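You operate a simulated robot arm through the tools that you are given. There is no shell and no other tool.

The job below is to be done with a simulated robot arm. You get a single attempt, and the scene is never put back.

## Task
Move the filler's pot, closed, to the yellow plate and give the green beaker 2 shots of bran.
Fine: the beaker stays in the filler's holder, the filler slide on bran. Set down upright: teal pot.

It is judged by the outcome, as a careful person would: the job done as asked, and still so three seconds after it is handed in. It fails if anything else is knocked over, pushed out of place, dropped, spilled or broken.

## Robot
A 6-joint arm with a two-finger parallel gripper, fixed in place. Base frame: the origin is on the floor under the middle of its stand, x ahead of it, y to its left, z up. Units: m, rad, N and s.
It reaches about 0.852 m from its shoulder. Its first joint turns from -2.007 to 2.007 rad. Payload 3.43 kg.
The TCP is the grasp point between the finger pads, 0.034 m short of the fingertips. In the tool frame z runs along the fingers and y along their closing line. Largest opening 0.128 m; finger width 0.024, thickness 0.012; the body of the gripper, 0.048 by 0.13 m, starts 0.096 m behind the TCP.
Orientation is that of the tool frame in the base frame, as [roll, pitch, yaw] about the fixed x, y, z axes, in that order (R = Rz(yaw) Ry(pitch) Rx(roll)). With the fingers straight down and closing along the base's y, the tool's x points along the base's -x, its y along +y and its z along -z.

## Interface
- The arm moves only by the tool apply_moves. Its argument "steps" is a list of rows, each a list of 2 entries, a list of its own where there are three numbers: the shift along the base's x, y, z in mm, then the turn, a rotation vector about the base's x, y, z in rad. In form: [[[x, y, z], [wx, wy, wz]], ...]. A call has 1 to 20 rows; each row shifts and turns the commanded pose from where the row before left it. "gripper" is the closure in counts, from 0 (fully open) to 255 (shut), set as the call begins (left out, the last holds). A row lasts 0.2 s, in which the tool goes at most 0.05 m and 0.15 rad; a call with a longer step from one row to the next is refused whole, and so is a gripper value outside its range. A pose out of reach is approached as far as the arm can. The call stops where the force on the tool passes 40 N (or 10 N more than at its start, if that is more) or the arm is blocked; 0.2 s more then pass. The fingers move at their own pace (about 0.153 m/s each) and stop on an object; they squeeze with about 29 N. The grip force told is the motor's: it shows also when the fingers shut on nothing. Time passes only in rows, and 0.2 s behind the last, so rows that do not move let the fingers close. The reply holds the time, the measured pose of the TCP, the force on the tool along the base axes, the opening and the grip force, in the units named above and with some noise, with the torque about the TCP (base axes, N m) and any sound that the robot's microphone picked up, and new pictures: "views" is both (left out), scene, wrist or none.
- Cameras (640 x 400 px; columns grow to the right, rows downward): "scene" is fixed at [0.0515, 0.4997, 1.6048]; the picture's right is [-0.57, -0.82, 0.00], its down [-0.76, 0.52, -0.40] and it looks along [0.33, -0.22, -0.92] (base axes); focal length 354 px, centre (320, 200). "wrist" rides on the gripper at [0.076, -0.011, -0.16] in the tool frame; the picture's right is [0.15, 0.99, 0.00], its down [-0.88, 0.13, -0.46] and it looks along [-0.45, 0.07, 0.89] (tool axes); focal length 234 px, centre (320, 200). There is no depth. A picture from a camera that has moved, and an enlarged one, comes with that camera's place and axes in the base frame and with its lens.
- slide_trunk(by): slides the trunk up (or, below 0, down) by that many m; the arm rides with it, the base frame stays. It gives what a move gives, with no picture.
- zoom(camera, box): a new picture of the part [left, top, right, bottom] of that camera's present view, enlarged. It takes no simulated time.
- close_job(): hands the job in; it is judged then, once.

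Places have to be worked out from the pictures, the camera data and where the tool is seen. Open the gripper and draw the arm clear of the work before you hand the job in, unless the task says otherwise.

The tools are called after "Call:" as name(argument=value, ...) on one line, values as JSON. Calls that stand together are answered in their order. apply_moves: Moves the arm, as the interface text tells. Its arguments: {"type":"object","properties":{"steps":{"type":"array"},"gripper":{"type":"number"},"views":{"type":"string","enum":["both","scene","wrist","none"]}},"required":["steps"]} The other tools are called the same way: slide_trunk (by) moves the trunk up or down; zoom (camera, box) takes an enlarged picture of a part of a camera's view; close_job () hands the job in.

At the start:

```text
clock: 0.0
tcp_pos: [0.2545, 0.2897, 1.1919]
tool_rot: [3.141, 0.0, 3.142]
wrist_force: [-0.1, 0.2, 0.6]
torque: [0.01, 0.01, 0.01]
gripper_width: 0.1281
grip_force: 0.0
trunk travel left (down, up): [-0.925, 0.065]
```

scene: 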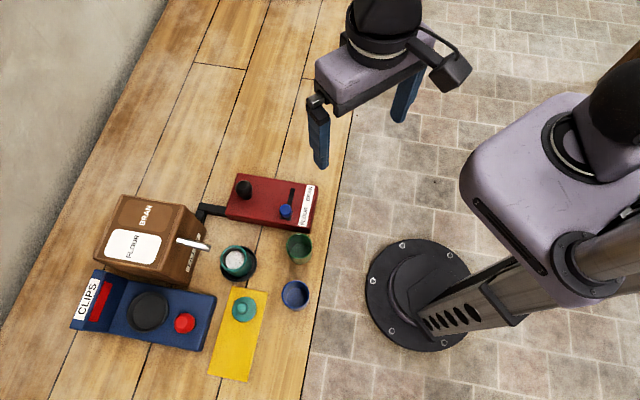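
wrist: 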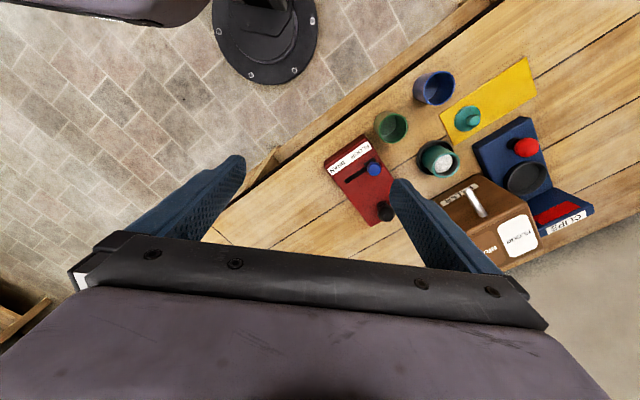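

I start by enlarging the work area in both pictures to see what each device is.

Call:
zoom(camera="scene", box=[60, 160, 340, 335])

Call:
zoom(camera="scene", box=[180, 160, 340, 260])

Call:
zoom(camera="scene", box=[60, 250, 340, 400])

Call:
zoom(camera="wrist", box=[310, 40, 610, 270])

```text
2.29 times, centred on (200, 248) of scene
camera zoom: at [0.0515, 0.4997, 1.6048], right [-0.57, -0.82, 0.0], down [-0.76, 0.52, -0.4], along [0.33, -0.22, -0.92], focal length 808 px, centre (594, 91)
```

zoom: 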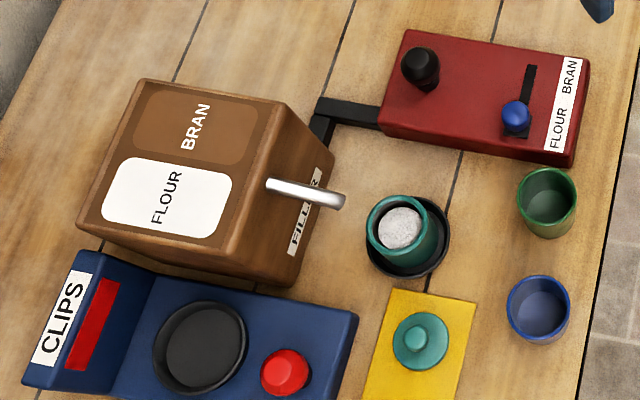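

```text
4.00 times, centred on (260, 210) of scene
camera zoom: at [0.0515, 0.4997, 1.6048], right [-0.57, -0.82, 0.0], down [-0.76, 0.52, -0.4], along [0.33, -0.22, -0.92], focal length 1415 px, centre (560, 160)
```

zoom: 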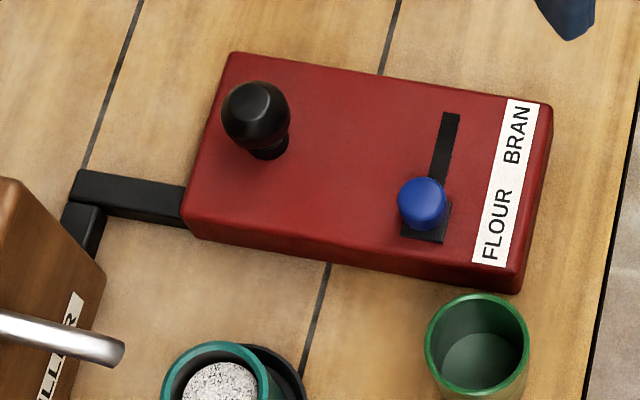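

```text
2.29 times, centred on (200, 325) of scene
camera zoom: at [0.0515, 0.4997, 1.6048], right [-0.57, -0.82, 0.0], down [-0.76, 0.52, -0.4], along [0.33, -0.22, -0.92], focal length 808 px, centre (594, -86)
```

zoom: 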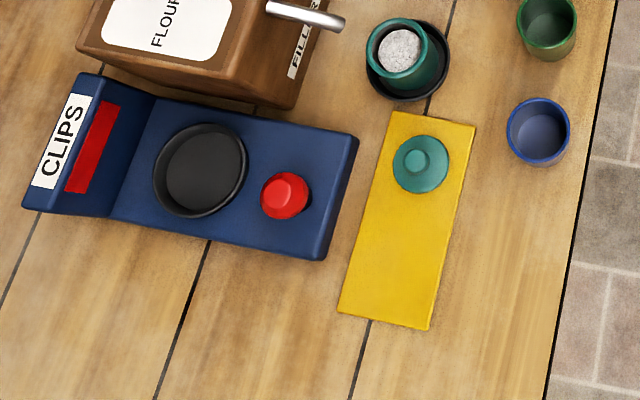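

```text
1.74 times, centred on (460, 155) of wrist
camera zoom: at [0.1779, 0.2772, 1.3522], right [-0.15, 0.99, 0.0], down [0.88, 0.13, 0.46], along [0.45, 0.07, -0.89], focal length 407 px, centre (76, 278)
```

zoom: 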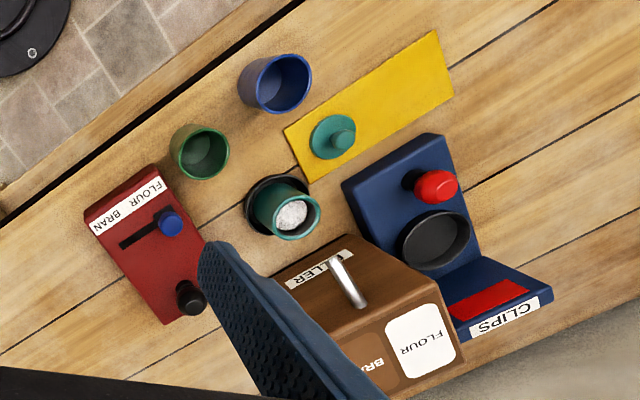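

The teal pot with flour sits in the black holder under the filler's spout, and its lid lies on the yellow plate. The green beaker stands free, the slide is on flour, and a black knob probably gives the shots. I turn the tool 45° to face the filler and move over to look closer.

Call:
apply_moves(steps=[[[-17, 18, -5], [0, 0, 0.131]], [[-17, 18, -5], [0, 0, 0.131]], [[-17, 18, -5], [0, 0, 0.131]], [[-17, 18, -5], [0, 0, 0.131]], [[-17, 18, -5], [0, 0, 0.131]], [[-17, 18, -5], [0, 0, 0.131]]], gripper=0)

```text
clock: 1.4
tcp_pos: [0.1523, 0.3975, 1.163]
tool_rot: [-3.141, 0.001, -2.351]
wrist_force: [-0.1, -0.1, -0.4]
torque: [-0.03, 0.0, 0.01]
gripper_width: 0.1281
grip_force: 0.0
trunk travel left (down, up): [-0.925, 0.065]
camera wrist: at [0.1067, 0.3357, 1.3228], right [-0.81, 0.59, 0.0], down [0.53, 0.72, 0.46], along [0.27, 0.37, -0.89], focal length 234 px, centre (320, 200)
```

scene: 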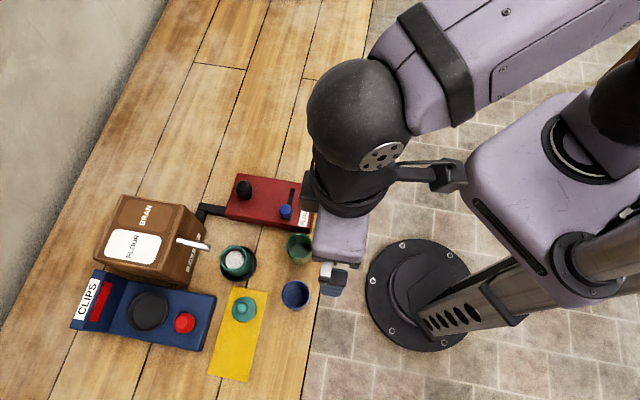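
wrist: 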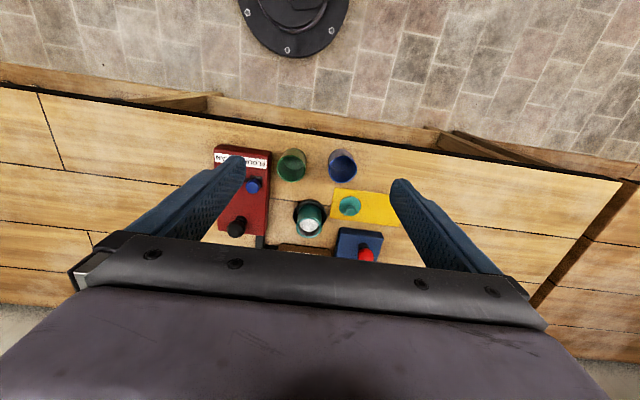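

The wrist view is now square to the table edge. I enlarge it to measure the objects.

Call:
zoom(camera="wrist", box=[200, 130, 430, 274])

Call:
zoom(camera="scene", box=[180, 220, 340, 320])

Call:
zoom(camera="wrist", box=[200, 190, 330, 271])

```text
2.78 times, centred on (315, 202) of wrist
camera zoom: at [0.1067, 0.3357, 1.3228], right [-0.81, 0.59, 0.0], down [0.53, 0.72, 0.46], along [0.27, 0.37, -0.89], focal length 650 px, centre (334, 194)
```

zoom: 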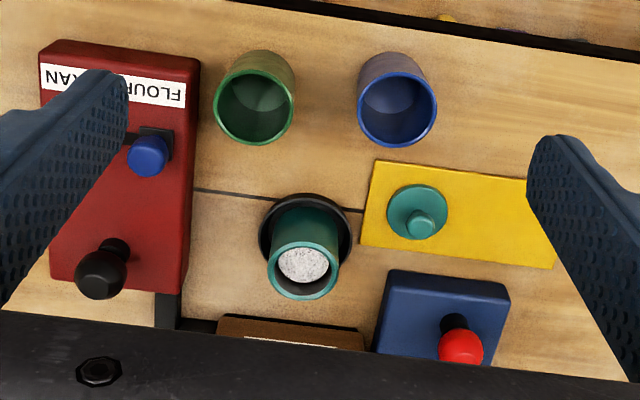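

```text
4.00 times, centred on (260, 270) of scene
camera zoom: at [0.0515, 0.4997, 1.6048], right [-0.57, -0.82, 0.0], down [-0.76, 0.52, -0.4], along [0.33, -0.22, -0.92], focal length 1415 px, centre (560, -80)
```

zoom: 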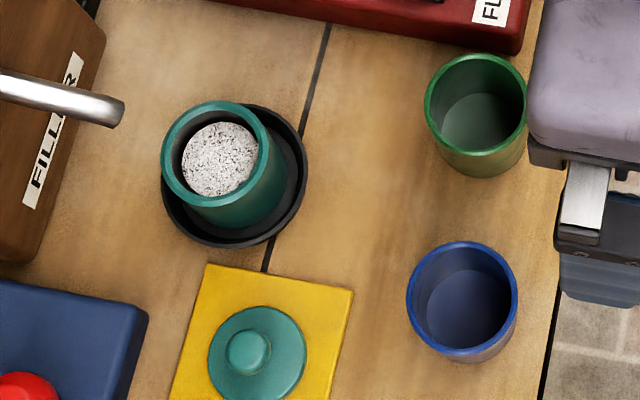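

```text
4.92 times, centred on (265, 230) of wrist
camera zoom: at [0.1067, 0.3357, 1.3228], right [-0.81, 0.59, 0.0], down [0.53, 0.72, 0.46], along [0.27, 0.37, -0.89], focal length 1153 px, centre (591, 50)
```

zoom: 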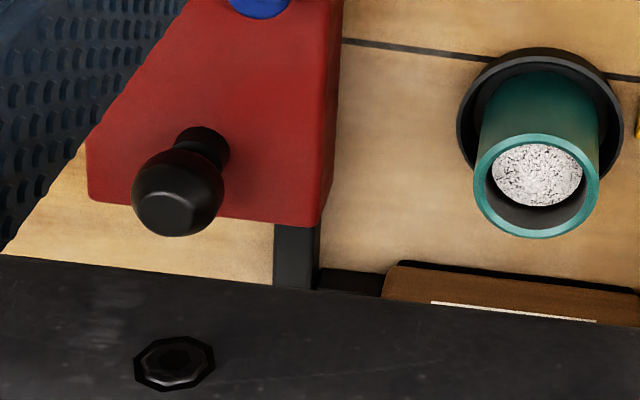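

The pot comes out at about (0.287, 0.543) with its rim at z ≈ 0.916. The table is at z ≈ 0.855, the slide knob is at (0.316, 0.405), and the black knob is at (0.404, 0.452, 0.926). I now tilt the tool forward 45° and go lower, to look at the holder and spout from the front before anything is grasped.

Call:
apply_moves(steps=[[[5.9, 7.9, -20], [0.0694, -0.0694, 0]], [[5.9, 7.9, -20], [0.0694, -0.0694, 0]], [[5.9, 7.9, -20], [0.0694, -0.0694, 0]], [[5.9, 7.9, -20], [0.0694, -0.0694, 0]], [[5.9, 7.9, -20], [0.0694, -0.0694, 0]], [[5.9, 7.9, -20], [0.0694, -0.0694, 0]], [[5.9, 7.9, -20], [0.0694, -0.0694, 0]], [[5.9, 7.9, -20], [0.0694, -0.0694, 0]]], gripper=0)

```text
clock: 3.2
tcp_pos: [0.1995, 0.4608, 1.0017]
tool_rot: [-3.142, 0.785, -2.354]
wrist_force: [0.4, 0.9, 0.3]
torque: [-0.01, 0.02, -0.01]
gripper_width: 0.1283
grip_force: 0.1
trunk travel left (down, up): [-0.925, 0.065]
camera wrist: at [0.0896, 0.3352, 1.0608], right [-0.77, 0.62, -0.1], down [0.12, 0.31, 0.94], along [0.62, 0.72, -0.31], focal length 234 px, centre (320, 200)
```

scene: 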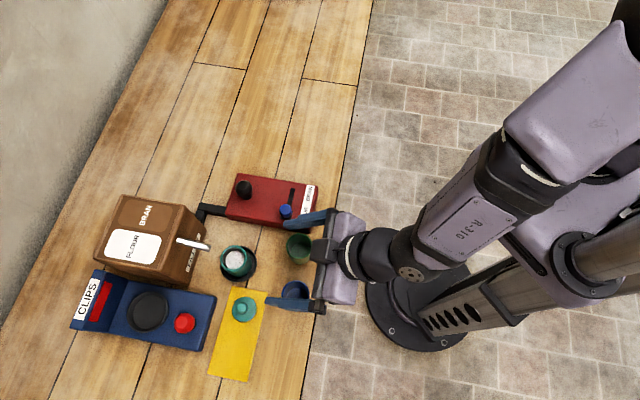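
wrist: 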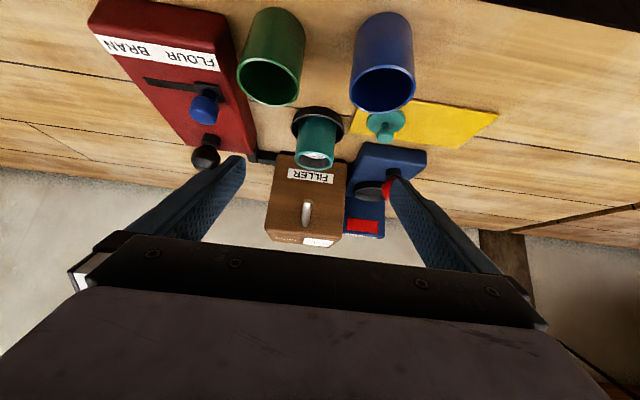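

This front view shows everything, upside down. I enlarge it to measure the spout, holder and knobs.

Call:
zoom(camera="wrist", box=[240, 90, 400, 250])

Call:
zoom(camera="wrist", box=[80, 0, 280, 180])

Call:
zoom(camera="wrist", box=[220, 0, 440, 180])

```text
2.50 times, centred on (320, 170) of wrist
camera zoom: at [0.0896, 0.3352, 1.0608], right [-0.77, 0.62, -0.1], down [0.12, 0.31, 0.94], along [0.62, 0.72, -0.31], focal length 585 px, centre (320, 275)
```

zoom: 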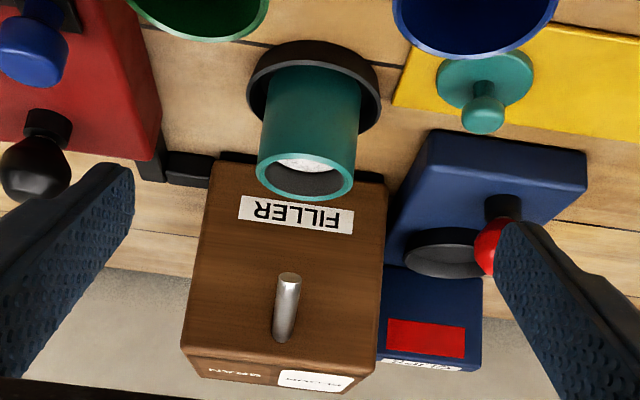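

```text
2.22 times, centred on (180, 90) of wrist
camera zoom: at [0.0896, 0.3352, 1.0608], right [-0.77, 0.62, -0.1], down [0.12, 0.31, 0.94], along [0.62, 0.72, -0.31], focal length 520 px, centre (631, 444)
```

zoom: 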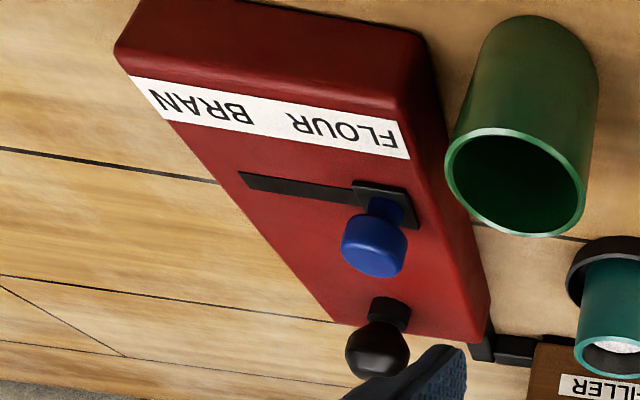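

```text
2.22 times, centred on (330, 90) of wrist
camera zoom: at [0.0896, 0.3352, 1.0608], right [-0.77, 0.62, -0.1], down [0.12, 0.31, 0.94], along [0.62, 0.72, -0.31], focal length 520 px, centre (298, 444)
```

zoom: 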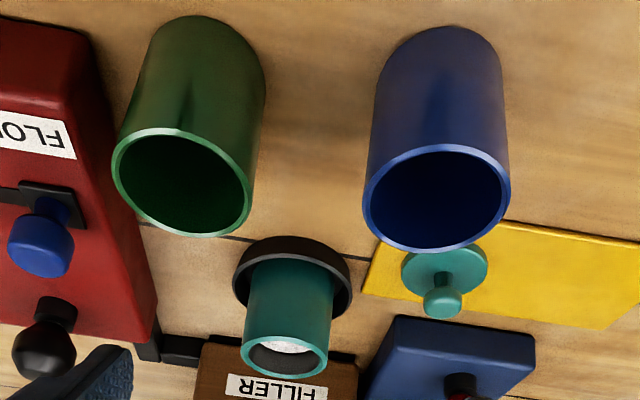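

The spout is nearly level: it starts at z ≈ 0.98 on the filler's face, and its tip is at about (0.313, 0.568, 0.967), behind the pot's rim. A straight-down grasp from above should therefore clear it. I enlarge further to measure the holder rim height and the beaker.

Call:
zoom(camera="wrist", box=[280, 95, 360, 180])

Call:
zoom(camera="wrist", box=[340, 90, 430, 150])

Call:
zoom(camera="wrist", box=[130, 60, 250, 180])

Call:
zoom(camera="scene", box=[165, 210, 265, 290])

```text
4.71 times, centred on (320, 138) of wrist
camera zoom: at [0.0896, 0.3352, 1.0608], right [-0.77, 0.62, -0.1], down [0.12, 0.31, 0.94], along [0.62, 0.72, -0.31], focal length 1102 px, centre (320, 494)
```

zoom: 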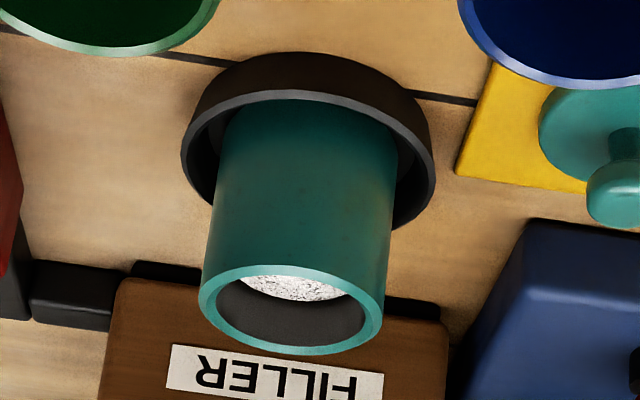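

```text
6.67 times, centred on (385, 120) of wrist
camera zoom: at [0.0896, 0.3352, 1.0608], right [-0.77, 0.62, -0.1], down [0.12, 0.31, 0.94], along [0.62, 0.72, -0.31], focal length 1561 px, centre (-113, 733)
```

zoom: 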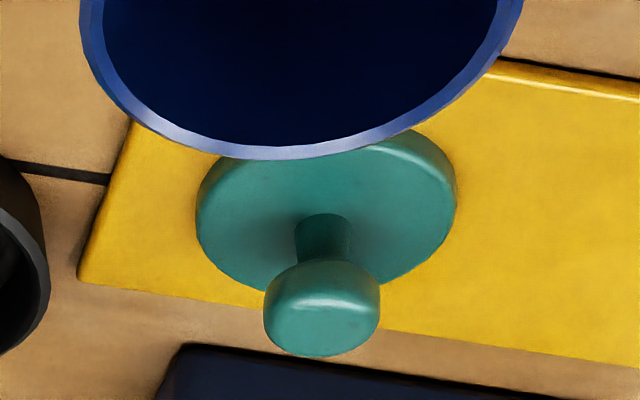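

```text
3.33 times, centred on (190, 120) of wrist
camera zoom: at [0.0896, 0.3352, 1.0608], right [-0.77, 0.62, -0.1], down [0.12, 0.31, 0.94], along [0.62, 0.72, -0.31], focal length 781 px, centre (753, 467)
```

zoom: 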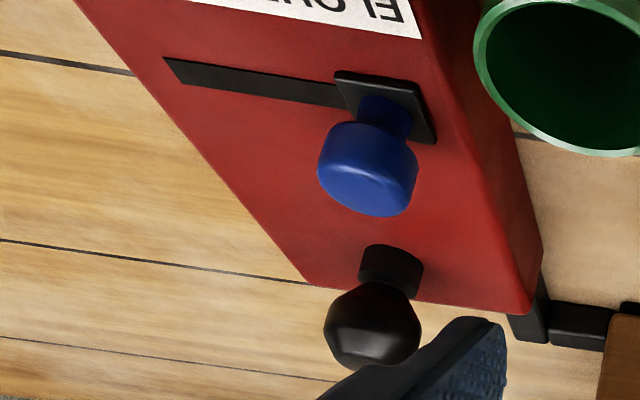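

```text
5.00 times, centred on (215, 250) of scene
camera zoom: at [0.0515, 0.4997, 1.6048], right [-0.57, -0.82, 0.0], down [-0.76, 0.52, -0.4], along [0.33, -0.22, -0.92], focal length 1769 px, centre (845, -50)
```

zoom: 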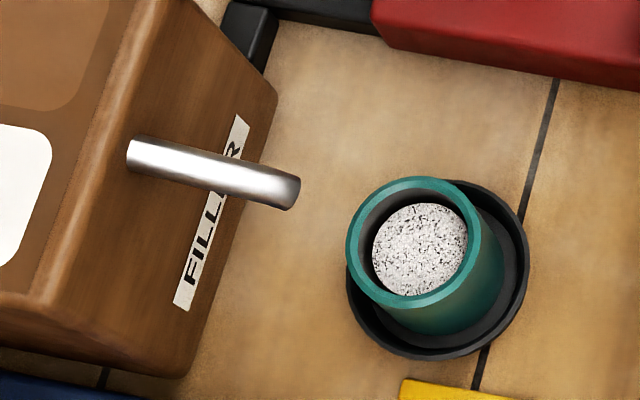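

The holder rim is at z ≈ 0.87, the table at ≈ 0.854 and the pot rim at ≈ 0.914, and the spout ends clear of the pot. I go back to straight down, high above the pot, to check the alignment.

Call:
apply_moves(steps=[[[10.9, 10.2, 12.3], [-0.0694, 0.0694, 0]], [[10.9, 10.2, 12.3], [-0.0694, 0.0694, 0]], [[10.9, 10.2, 12.3], [-0.0694, 0.0694, 0]], [[10.9, 10.2, 12.3], [-0.0694, 0.0694, 0]], [[10.9, 10.2, 12.3], [-0.0694, 0.0694, 0]], [[10.9, 10.2, 12.3], [-0.0694, 0.0694, 0]], [[10.9, 10.2, 12.3], [-0.0694, 0.0694, 0]], [[10.9, 10.2, 12.3], [-0.0694, 0.0694, 0]]])

```text
clock: 5.0
tcp_pos: [0.2871, 0.5434, 1.099]
tool_rot: [-3.141, -0.005, -2.354]
wrist_force: [0.8, -0.1, -0.6]
torque: [0.02, -0.02, 0.02]
gripper_width: 0.1281
grip_force: 0.0
trunk travel left (down, up): [-0.925, 0.065]
camera wrist: at [0.2419, 0.4817, 1.2592], right [-0.8, 0.59, 0.0], down [0.53, 0.72, 0.45], along [0.27, 0.36, -0.89], focal length 234 px, centre (320, 200)
```

scene: 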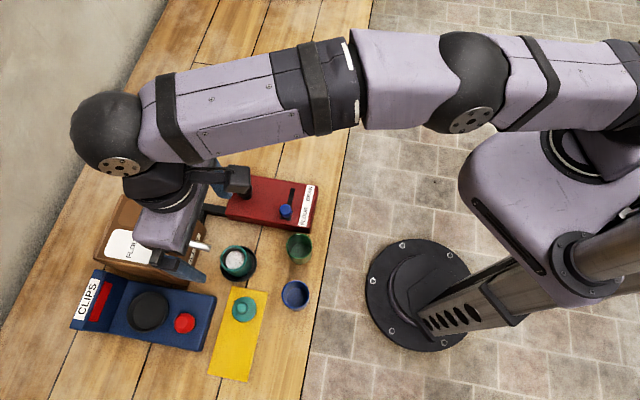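
wrist: 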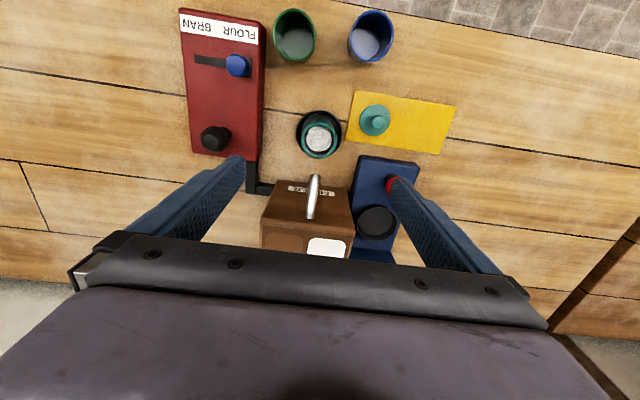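

The arm is straight down above the pot. I enlarge the wrist view to refine the pot's position.

Call:
zoom(camera="wrist", box=[250, 85, 410, 185])

Call:
zoom(camera="wrist", box=[170, 0, 330, 100])

Call:
zoom(camera="wrist", box=[170, 40, 330, 180])

```text
4.00 times, centred on (330, 135) of wrist
camera zoom: at [0.2419, 0.4817, 1.2592], right [-0.8, 0.59, 0.0], down [0.53, 0.72, 0.45], along [0.27, 0.36, -0.89], focal length 937 px, centre (280, 460)
```

zoom: 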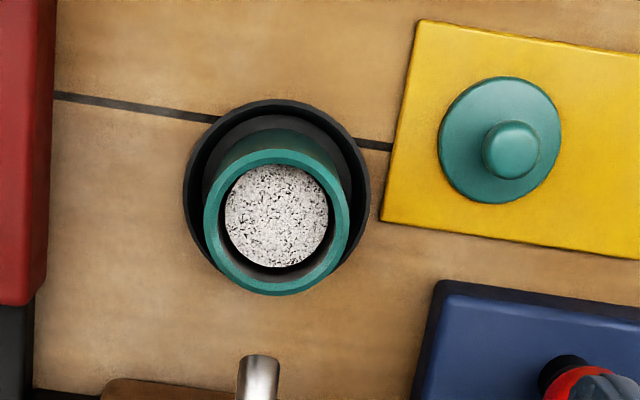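

```text
4.00 times, centred on (250, 50) of wrist
camera zoom: at [0.2419, 0.4817, 1.2592], right [-0.8, 0.59, 0.0], down [0.53, 0.72, 0.45], along [0.27, 0.36, -0.89], focal length 937 px, centre (600, 800)
```

zoom: 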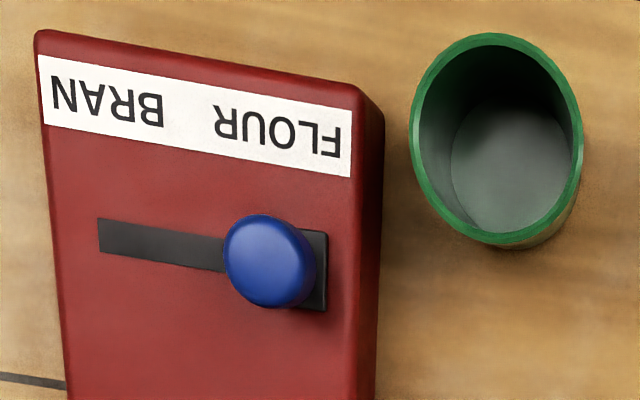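

```text
2.86 times, centred on (250, 110) of wrist
camera zoom: at [0.2419, 0.4817, 1.2592], right [-0.8, 0.59, 0.0], down [0.53, 0.72, 0.45], along [0.27, 0.36, -0.89], focal length 669 px, centre (520, 457)
```

zoom: 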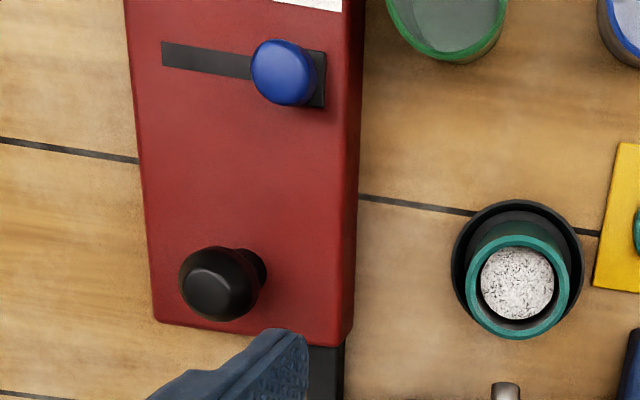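

The measurements agree: pot axis at (0.288, 0.543), lid at (0.2035, 0.5785), beaker at (0.2375, 0.422). I narrow the opening to about 9 cm, descend part way over the pot, and check the alignment again.

Call:
apply_moves(steps=[[[0.5, 0, -25], [0, 0, 0]], [[0.5, 0, -25], [0, 0, 0]], [[0, 0, -25], [0, 0, 0]], [[0, 0, -25], [0, 0, 0]], [[0, 0, -24], [0, 0, 0]], [[0, 0, -15], [0, 0, 0]]], gripper=70)

```text
clock: 6.4
tcp_pos: [0.2869, 0.5426, 0.9627]
tool_rot: [3.141, -0.001, -2.356]
wrist_force: [-0.3, 0.0, 0.0]
torque: [-0.02, -0.01, 0.0]
gripper_width: 0.0928
grip_force: 0.1
trunk travel left (down, up): [-0.925, 0.065]
camera wrist: at [0.2417, 0.4803, 1.1221], right [-0.8, 0.6, 0.0], down [0.53, 0.72, 0.46], along [0.27, 0.37, -0.89], focal length 234 px, centre (320, 200)
```

scene: 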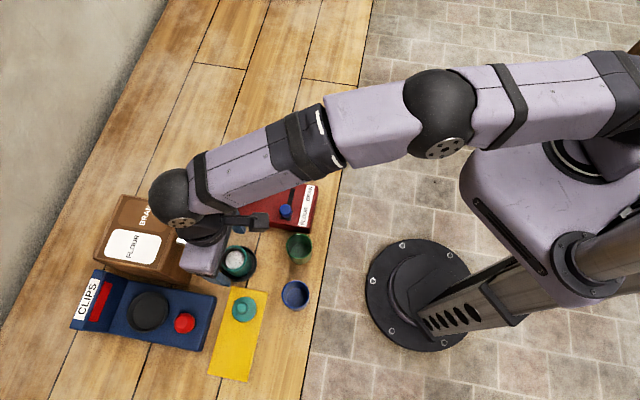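
wrist: 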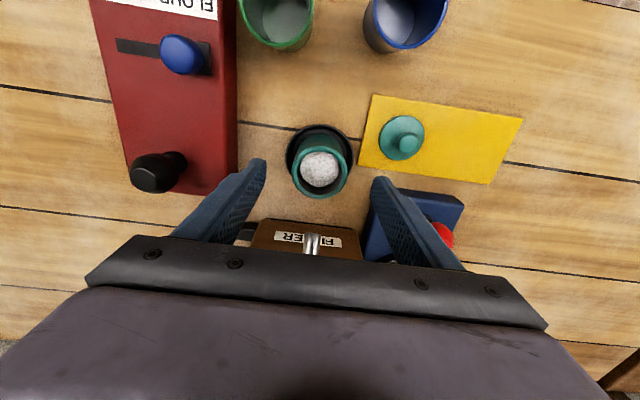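

The pot is centred between the fingers. I go down 45 mm so that the fingertips end just above the holder rim.

Call:
apply_moves(steps=[[[0, 0, -15], [0, 0, 0]], [[0, 0, -15], [0, 0, 0]], [[0, 0, -10], [0, 0, 0]], [[0, 0, -5], [0, 0, 0]], [[0, 0, 0], [0, 0, 0]]], views="both")

```text
clock: 7.6
tcp_pos: [0.2884, 0.542, 0.9178]
tool_rot: [3.142, -0.001, -2.353]
wrist_force: [0.2, 0.8, 0.5]
torque: [-0.03, 0.01, 0.0]
gripper_width: 0.0929
grip_force: 0.1
trunk travel left (down, up): [-0.925, 0.065]
camera wrist: at [0.2418, 0.4802, 1.0771], right [-0.8, 0.6, 0.0], down [0.53, 0.72, 0.46], along [0.27, 0.37, -0.89], focal length 234 px, centre (320, 200)
```

scene: 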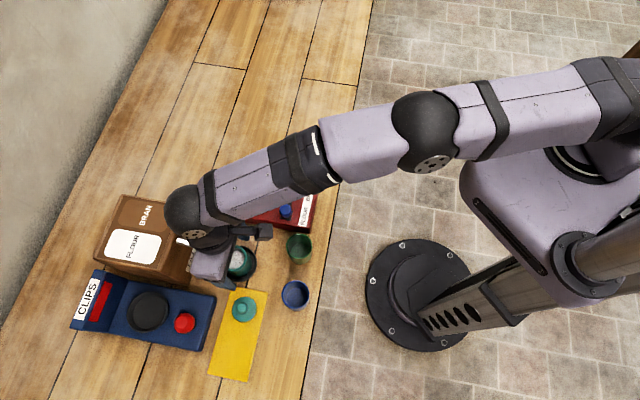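
wrist: 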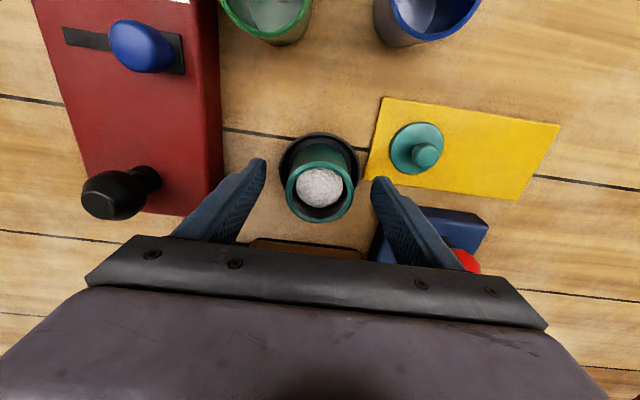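

The pot sits about 3 mm on the robot's side of the TCP, so I shift by that and close on it.

Call:
apply_moves(steps=[[[-2, -2, 0], [0, 0, 0]], [[0, 0, 0], [0, 0, 0]]], views="none")

Call:
apply_moves(steps=[[[0, 0, 0], [0, 0, 0]], [[0, 0, 0], [0, 0, 0]], [[0, 0, 0], [0, 0, 0]], [[0, 0, 0], [0, 0, 0]]], gripper=255)

```text
clock: 8.2
tcp_pos: [0.2859, 0.5401, 0.9185]
tool_rot: [-3.141, 0.0, -2.356]
wrist_force: [-0.3, 0.3, -0.3]
torque: [-0.01, -0.01, 0.01]
gripper_width: 0.0927
grip_force: 0.1
trunk travel left (down, up): [-0.925, 0.065]
```

```text
clock: 9.2
tcp_pos: [0.2864, 0.5396, 0.9177]
tool_rot: [-3.141, -0.001, -2.356]
wrist_force: [-0.1, 2.1, 1.6]
torque: [-0.02, -0.04, 0.01]
gripper_width: 0.0536
grip_force: 28.8
trunk travel left (down, up): [-0.925, 0.065]
camera wrist: at [0.2397, 0.4781, 1.0772], right [-0.8, 0.6, 0.0], down [0.53, 0.72, 0.46], along [0.27, 0.37, -0.89], focal length 234 px, centre (320, 200)
```

scene: 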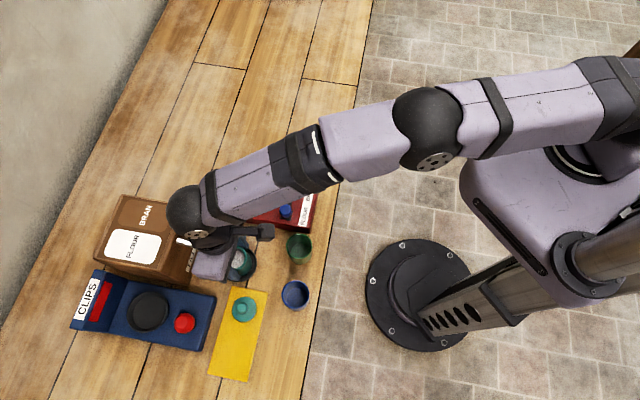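
wrist: 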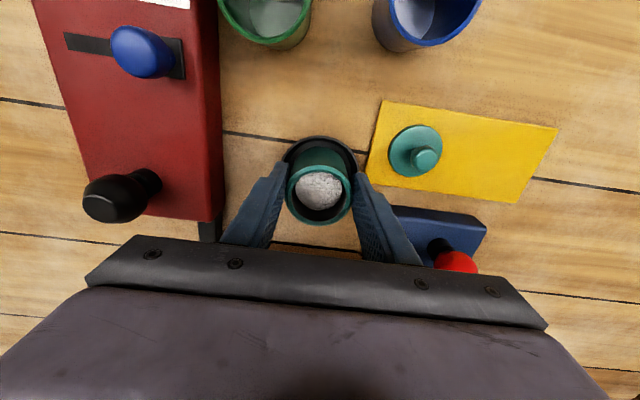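

The pot is held at 28.8 N with a 53.6 mm opening. I lift it slowly out of the holder, draw it toward the robot away from the spout, then raise it further.

Call:
apply_moves(steps=[[[0, 0, 5], [0, 0, 0]], [[0, 0, 10], [0, 0, 0]], [[0, 0, 10], [0, 0, 0]], [[0, 0, 8], [0, 0, 0]], [[-5, -5, 0], [0, 0, 0]], [[-7, -7, 2], [0, 0, 0]], [[-6, -6, 10], [0, 0, 0]], [[-3, -3, 15], [0, 0, 0]], [[0, 0, 15], [0, 0, 0]], [[0, 0, 10], [0, 0, 0]], [[0, 0, 0], [0, 0, 0]]])

```text
clock: 11.6
tcp_pos: [0.2634, 0.5172, 1.003]
tool_rot: [3.14, 0.0, -2.352]
wrist_force: [0.3, 0.6, -0.4]
torque: [0.02, -0.02, 0.01]
gripper_width: 0.0
grip_force: 29.2
trunk travel left (down, up): [-0.925, 0.065]
camera wrist: at [0.218, 0.4561, 1.1628], right [-0.8, 0.6, 0.0], down [0.53, 0.72, 0.46], along [0.27, 0.37, -0.89], focal length 234 px, centre (320, 200)
```

scene: 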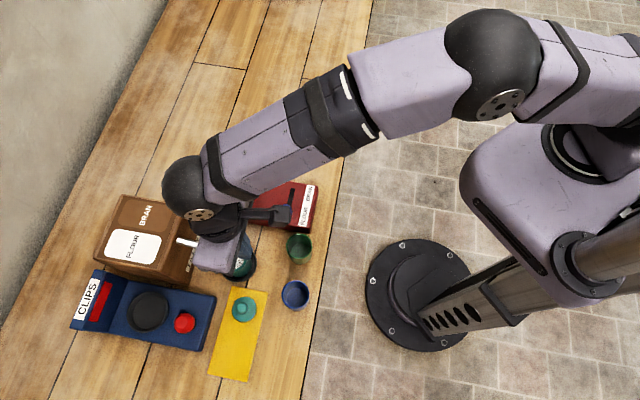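
wrist: 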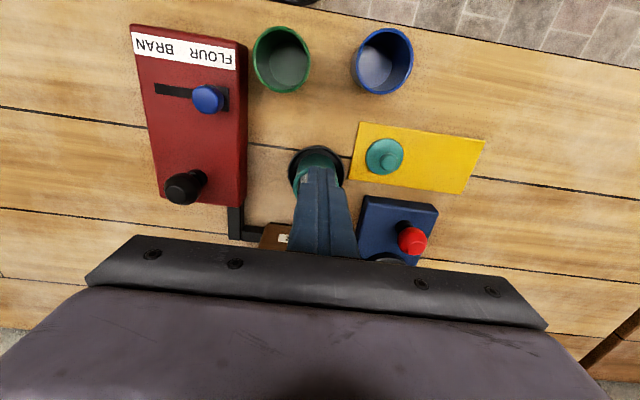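

The fingers slipped off the pot and shut on nothing. The pot still appears to be in the holder, so I check its state closely.

Call:
zoom(camera="wrist", box=[260, 120, 370, 260])

Call:
zoom(camera="scene", box=[200, 220, 280, 290])

```text
2.86 times, centred on (315, 190) of wrist
camera zoom: at [0.218, 0.4561, 1.1628], right [-0.8, 0.6, 0.0], down [0.53, 0.72, 0.46], along [0.27, 0.37, -0.89], focal length 669 px, centre (334, 229)
```

zoom: 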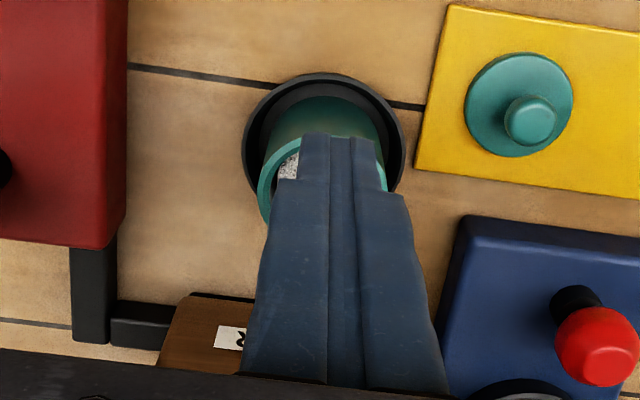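

```text
5.71 times, centred on (240, 255) of scene
camera zoom: at [0.0515, 0.4997, 1.6048], right [-0.57, -0.82, 0.0], down [-0.76, 0.52, -0.4], along [0.33, -0.22, -0.92], focal length 2021 px, centre (777, -114)
```

zoom: 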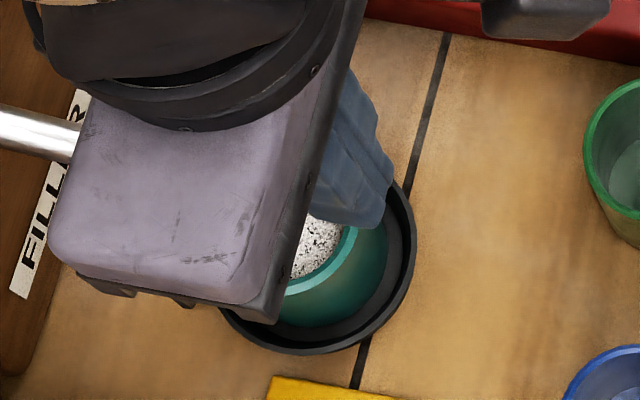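

The pot stayed upright and full in its holder; the grip just slid up its wall. I open, go back above it, and look again before a second try in which I watch the force.

Call:
apply_moves(steps=[[[0, 0, 10], [0, 0, 0]], [[0, 0, 10], [0, 0, 0]], [[6, 6, 0], [0, 0, 0]], [[6, 6, 0], [0, 0, 0]], [[6, 6, 0], [0, 0, 0]], [[6, 6, 0], [0, 0, 0]], [[0, 0, 0], [0, 0, 0]]], gripper=70)

Call:
zoom(camera="wrist", box=[270, 110, 370, 220])

```text
clock: 13.2
tcp_pos: [0.2881, 0.5439, 1.0221]
tool_rot: [-3.14, 0.001, -2.356]
wrist_force: [0.9, 0.0, 0.6]
torque: [0.02, -0.01, -0.01]
gripper_width: 0.0924
grip_force: 0.1
trunk travel left (down, up): [-0.925, 0.065]
camera wrist: at [0.2423, 0.4805, 1.1818], right [-0.8, 0.6, 0.0], down [0.53, 0.72, 0.46], along [0.27, 0.37, -0.89], focal length 234 px, centre (320, 200)
```

scene: 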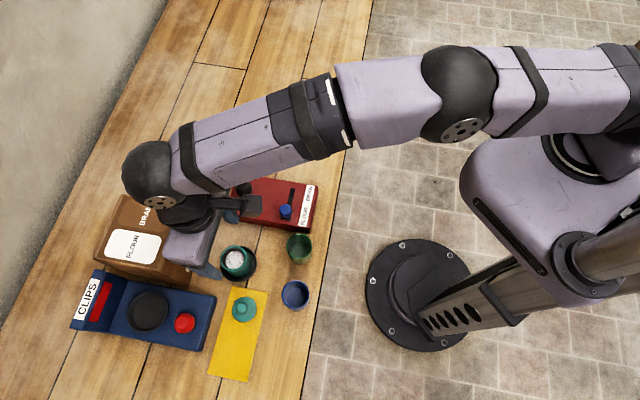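
wrist: 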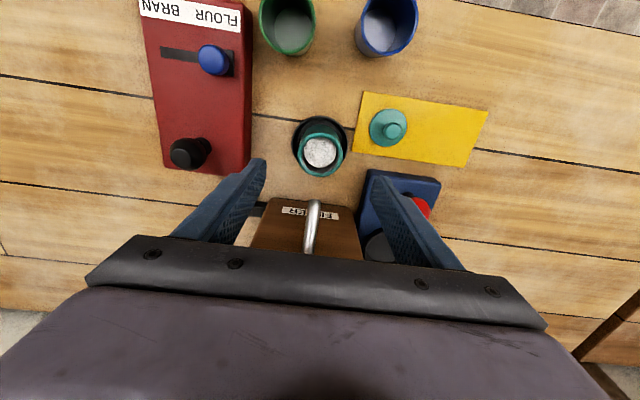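

```text
3.64 times, centred on (320, 165) of wrist
camera zoom: at [0.2423, 0.4805, 1.1818], right [-0.8, 0.6, 0.0], down [0.53, 0.72, 0.46], along [0.27, 0.37, -0.89], focal length 852 px, centre (320, 327)
```

zoom: 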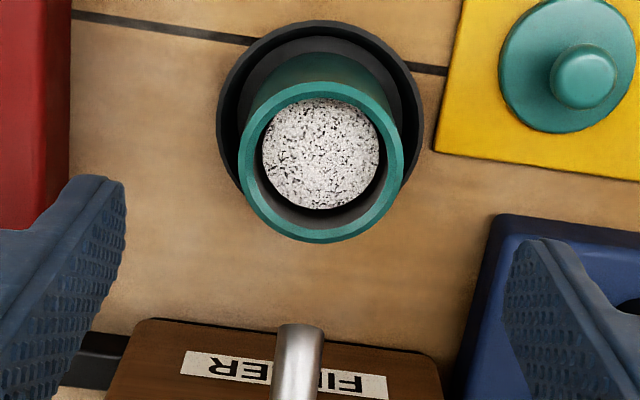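

The pot is unmoved at (0.288, 0.543). I descend a little lower this time, with the tips just above the holder rim, before closing.

Call:
apply_moves(steps=[[[-0.5, -1.5, -20], [0, 0, 0]], [[-0.5, -1.5, -20], [0, 0, 0]], [[0, 0, -20], [0, 0, 0]], [[0, 0, -20], [0, 0, 0]], [[0, 0, -15], [0, 0, 0]], [[0, 0, -10], [0, 0, 0]], [[0, 0, -4], [0, 0, 0]], [[0, 0, 0], [0, 0, 0]]], views="wrist")

```text
clock: 15.0
tcp_pos: [0.2879, 0.54, 0.914]
tool_rot: [3.141, 0.0, -2.351]
wrist_force: [0.7, -0.6, 0.1]
torque: [0.01, 0.02, 0.04]
gripper_width: 0.0931
grip_force: 0.1
trunk travel left (down, up): [-0.925, 0.065]
camera wrist: at [0.2414, 0.4777, 1.0732], right [-0.8, 0.6, 0.0], down [0.53, 0.72, 0.46], along [0.27, 0.37, -0.89], focal length 234 px, centre (320, 200)
```

wrist: 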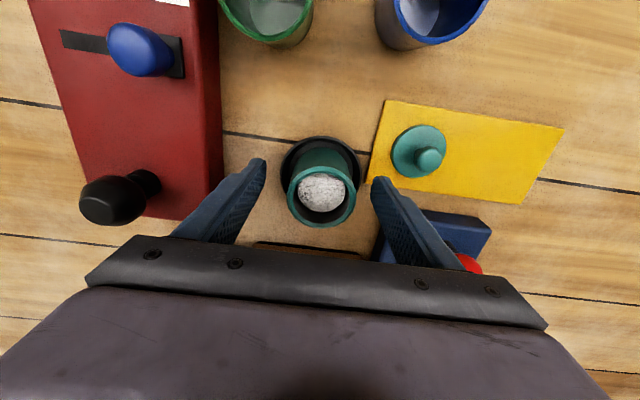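

The fingers straddle the pot evenly. I close, then lift a few millimetres to see what force the pot takes.

Call:
apply_moves(steps=[[[0, 0, 0], [0, 0, 0]], [[0, 0, 0], [0, 0, 0]], [[0, 0, 0], [0, 0, 0]], [[0, 0, 0], [0, 0, 0]]], gripper=255, views="none")

Call:
apply_moves(steps=[[[0, 0, 2], [0, 0, 0]], [[0, 0, 2], [0, 0, 0]]], views="wrist")

```text
clock: 16.0
tcp_pos: [0.2871, 0.5391, 0.9141]
tool_rot: [-3.141, 0.0, -2.355]
wrist_force: [-1.3, 0.8, 0.2]
torque: [0.11, 0.08, 0.03]
gripper_width: 0.0534
grip_force: 28.7
trunk travel left (down, up): [-0.925, 0.065]
```

```text
clock: 16.6
tcp_pos: [0.2871, 0.5399, 0.9164]
tool_rot: [-3.14, -0.002, -2.355]
wrist_force: [-0.2, 0.3, -5.4]
torque: [-0.03, 0.03, 0.0]
gripper_width: 0.0533
grip_force: 28.9
trunk travel left (down, up): [-0.925, 0.065]
camera wrist: at [0.2416, 0.4787, 1.0764], right [-0.8, 0.6, 0.0], down [0.53, 0.72, 0.45], along [0.27, 0.37, -0.89], focal length 234 px, centre (320, 200)
```

wrist: 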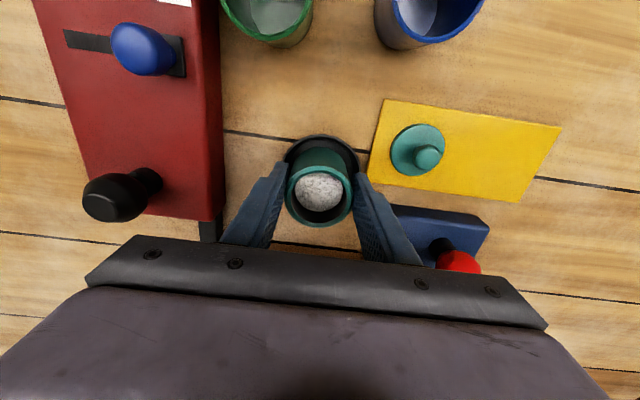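

The load is 5.4 N after about 3 mm. I continue in small lifts and read the force.

Call:
apply_moves(steps=[[[0, 0, 3], [0, 0, 0]], [[0, 0, 0], [0, 0, 0]]], views="wrist")

Call:
apply_moves(steps=[[[0, 0, 3], [0, 0, 0]], [[0, 0, 0], [0, 0, 0]]], views="wrist")

```text
clock: 17.2
tcp_pos: [0.2879, 0.5404, 0.9188]
tool_rot: [3.141, 0.0, -2.354]
wrist_force: [0.0, -0.7, -5.1]
torque: [-0.03, 0.01, 0.0]
gripper_width: 0.0539
grip_force: 28.9
trunk travel left (down, up): [-0.925, 0.065]
camera wrist: at [0.2417, 0.4789, 1.0791], right [-0.8, 0.6, 0.0], down [0.53, 0.72, 0.46], along [0.27, 0.37, -0.89], focal length 234 px, centre (320, 200)
```

wrist: 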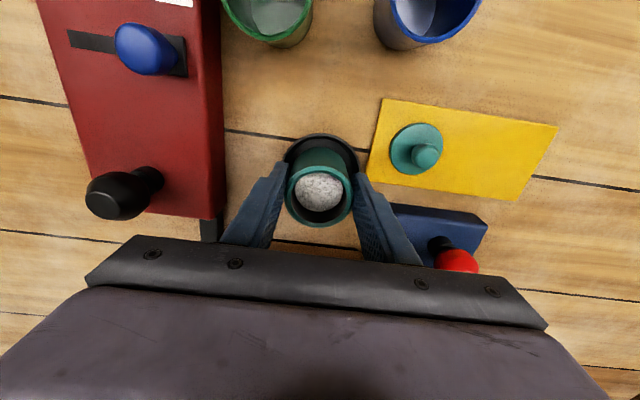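

```text
clock: 17.8
tcp_pos: [0.2873, 0.5416, 0.9218]
tool_rot: [3.14, -0.002, -2.354]
wrist_force: [0.7, 0.8, -5.7]
torque: [-0.04, 0.06, -0.01]
gripper_width: 0.0533
grip_force: 28.9
trunk travel left (down, up): [-0.925, 0.065]
camera wrist: at [0.2415, 0.4788, 1.0824], right [-0.8, 0.6, 0.0], down [0.53, 0.72, 0.46], along [0.27, 0.37, -0.89], focal length 234 px, centre (320, 200)
```

wrist: 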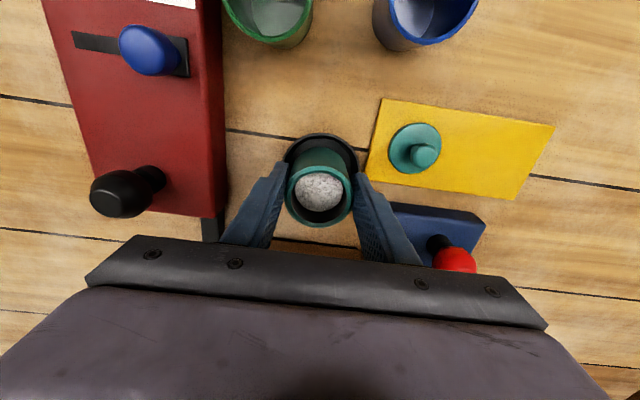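

A steady 5.5 N suggests the pot's weight (about 0.55 kg) is on the fingers. I hold still for a second to see whether it creeps in the grip.

Call:
zoom(camera="wrist", box=[270, 120, 370, 240])

Call:
apply_moves(steps=[[[0, 0, 0], [0, 0, 0]], [[0, 0, 0], [0, 0, 0]], [[0, 0, 0], [0, 0, 0]], [[0, 0, 0], [0, 0, 0]]], views="none")

Call:
zoom(camera="wrist", box=[270, 120, 370, 240])

```text
3.33 times, centred on (320, 180) of wrist
camera zoom: at [0.2415, 0.4788, 1.0824], right [-0.8, 0.6, 0.0], down [0.53, 0.72, 0.46], along [0.27, 0.37, -0.89], focal length 781 px, centre (320, 267)
```

zoom: 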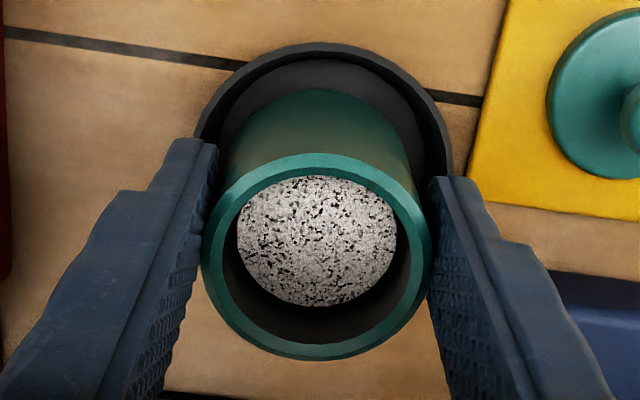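

```text
clock: 18.8
tcp_pos: [0.286, 0.5405, 0.9234]
tool_rot: [-3.141, -0.002, -2.354]
wrist_force: [-0.4, -0.6, -5.2]
torque: [-0.03, 0.03, -0.03]
gripper_width: 0.0536
grip_force: 29.1
trunk travel left (down, up): [-0.925, 0.065]
```

```text
3.33 times, centred on (320, 180) of wrist
camera zoom: at [0.2414, 0.4787, 1.0824], right [-0.8, 0.6, 0.0], down [0.53, 0.72, 0.46], along [0.27, 0.37, -0.89], focal length 781 px, centre (320, 267)
```

zoom: 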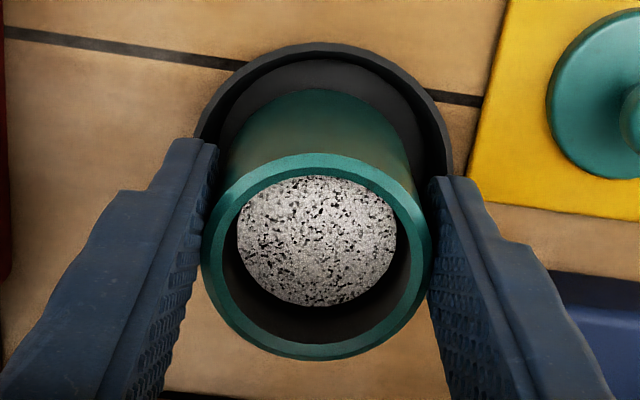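

The pot has really risen about 8 mm with no creep, so the first slip probably came from the abrupt start of a fast lift. I keep lifting with gentle speed ramps.

Call:
apply_moves(steps=[[[0, 0, 1], [0, 0, 0]], [[0, 0, 2], [0, 0, 0]], [[0, 0, 2], [0, 0, 0]], [[0, 0, 3], [0, 0, 0]], [[0, 0, 3], [0, 0, 0]], [[0, 0, 3], [0, 0, 0]], [[0, 0, 3], [0, 0, 0]], [[0, 0, 2], [0, 0, 0]], [[0, 0, 2], [0, 0, 0]], [[0, 0, 1], [0, 0, 0]]], views="both")

Call:
zoom(camera="wrist", box=[270, 120, 370, 240])

```text
clock: 21.0
tcp_pos: [0.2885, 0.5401, 0.9447]
tool_rot: [3.14, -0.001, -2.353]
wrist_force: [0.0, 0.0, -4.9]
torque: [0.0, 0.0, 0.0]
gripper_width: 0.0538
grip_force: 29.2
trunk travel left (down, up): [-0.925, 0.065]
camera wrist: at [0.2418, 0.4781, 1.1047], right [-0.8, 0.6, 0.0], down [0.53, 0.72, 0.46], along [0.27, 0.37, -0.89], focal length 234 px, centre (320, 200)
```

scene: 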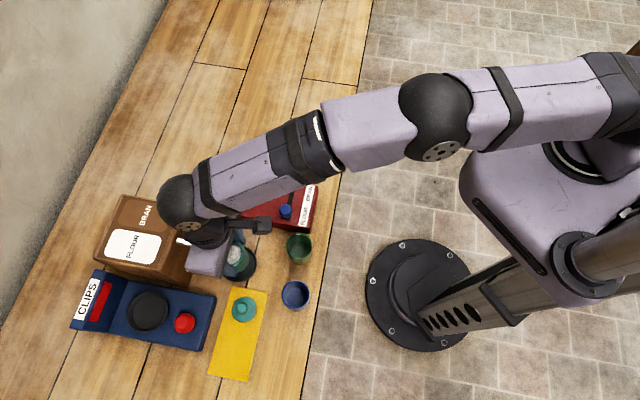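
wrist: 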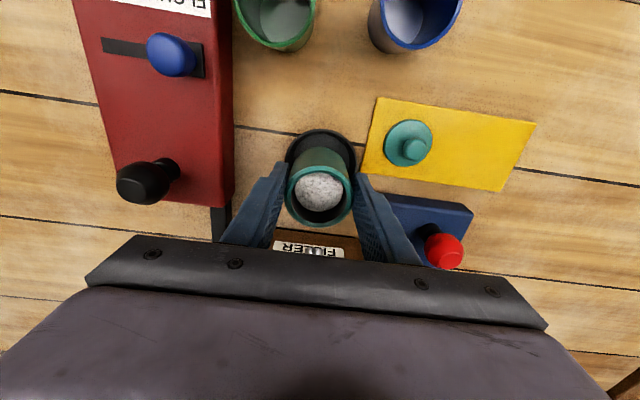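

```text
3.33 times, centred on (320, 180) of wrist
camera zoom: at [0.2418, 0.4781, 1.1047], right [-0.8, 0.6, 0.0], down [0.53, 0.72, 0.46], along [0.27, 0.37, -0.89], focal length 781 px, centre (320, 267)
```

zoom: 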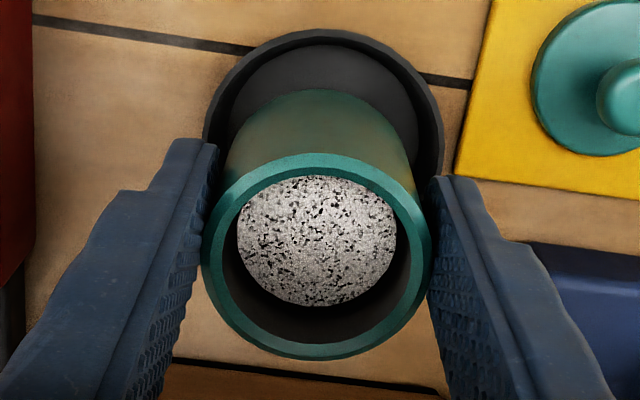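

The pot is lifted clear of the holder rim and steady in the grip. I draw it toward the robot away from the spout and raise it gently to pass over the lid.

Call:
apply_moves(steps=[[[-1, -1, 0.5], [0, 0, 0]], [[-2, -2, 1], [0, 0, 0]], [[-3, -3, 2], [0, 0, 0]], [[-3, -3, 3], [0, 0, 0]], [[-3, -3, 4], [0, 0, 0]], [[-3, -3, 5], [0, 0, 0]], [[-3, -3, 5], [0, 0, 0]], [[-2, -2, 5], [0, 0, 0]], [[-1, -1, 5], [0, 0, 0]], [[0, 0, 4], [0, 0, 0]], [[0, 0, 3], [0, 0, 0]], [[0, 0, 2], [0, 0, 0]], [[0, 0, 1], [0, 0, 0]]], views="both")

```text
clock: 23.8
tcp_pos: [0.2674, 0.519, 0.985]
tool_rot: [3.141, -0.001, -2.356]
wrist_force: [-0.3, -0.2, -4.3]
torque: [-0.04, 0.04, 0.0]
gripper_width: 0.0538
grip_force: 28.7
trunk travel left (down, up): [-0.925, 0.065]
camera wrist: at [0.2209, 0.4569, 1.1445], right [-0.8, 0.6, 0.0], down [0.53, 0.72, 0.45], along [0.27, 0.37, -0.89], focal length 234 px, centre (320, 200)
```

scene: 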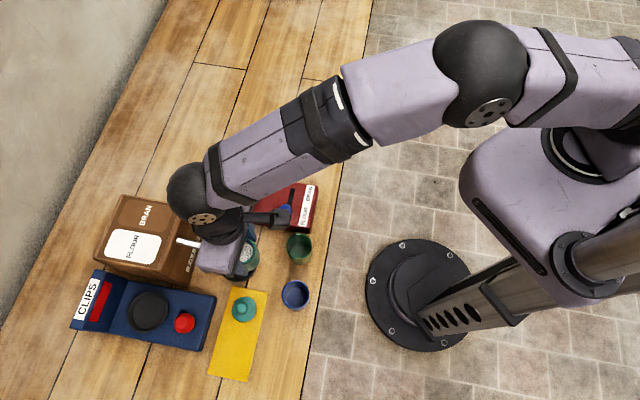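
wrist: 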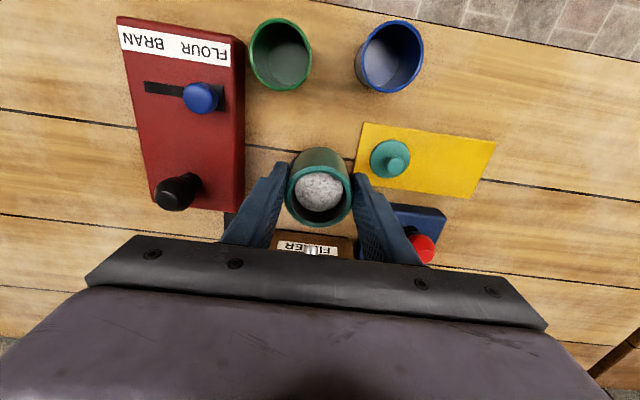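

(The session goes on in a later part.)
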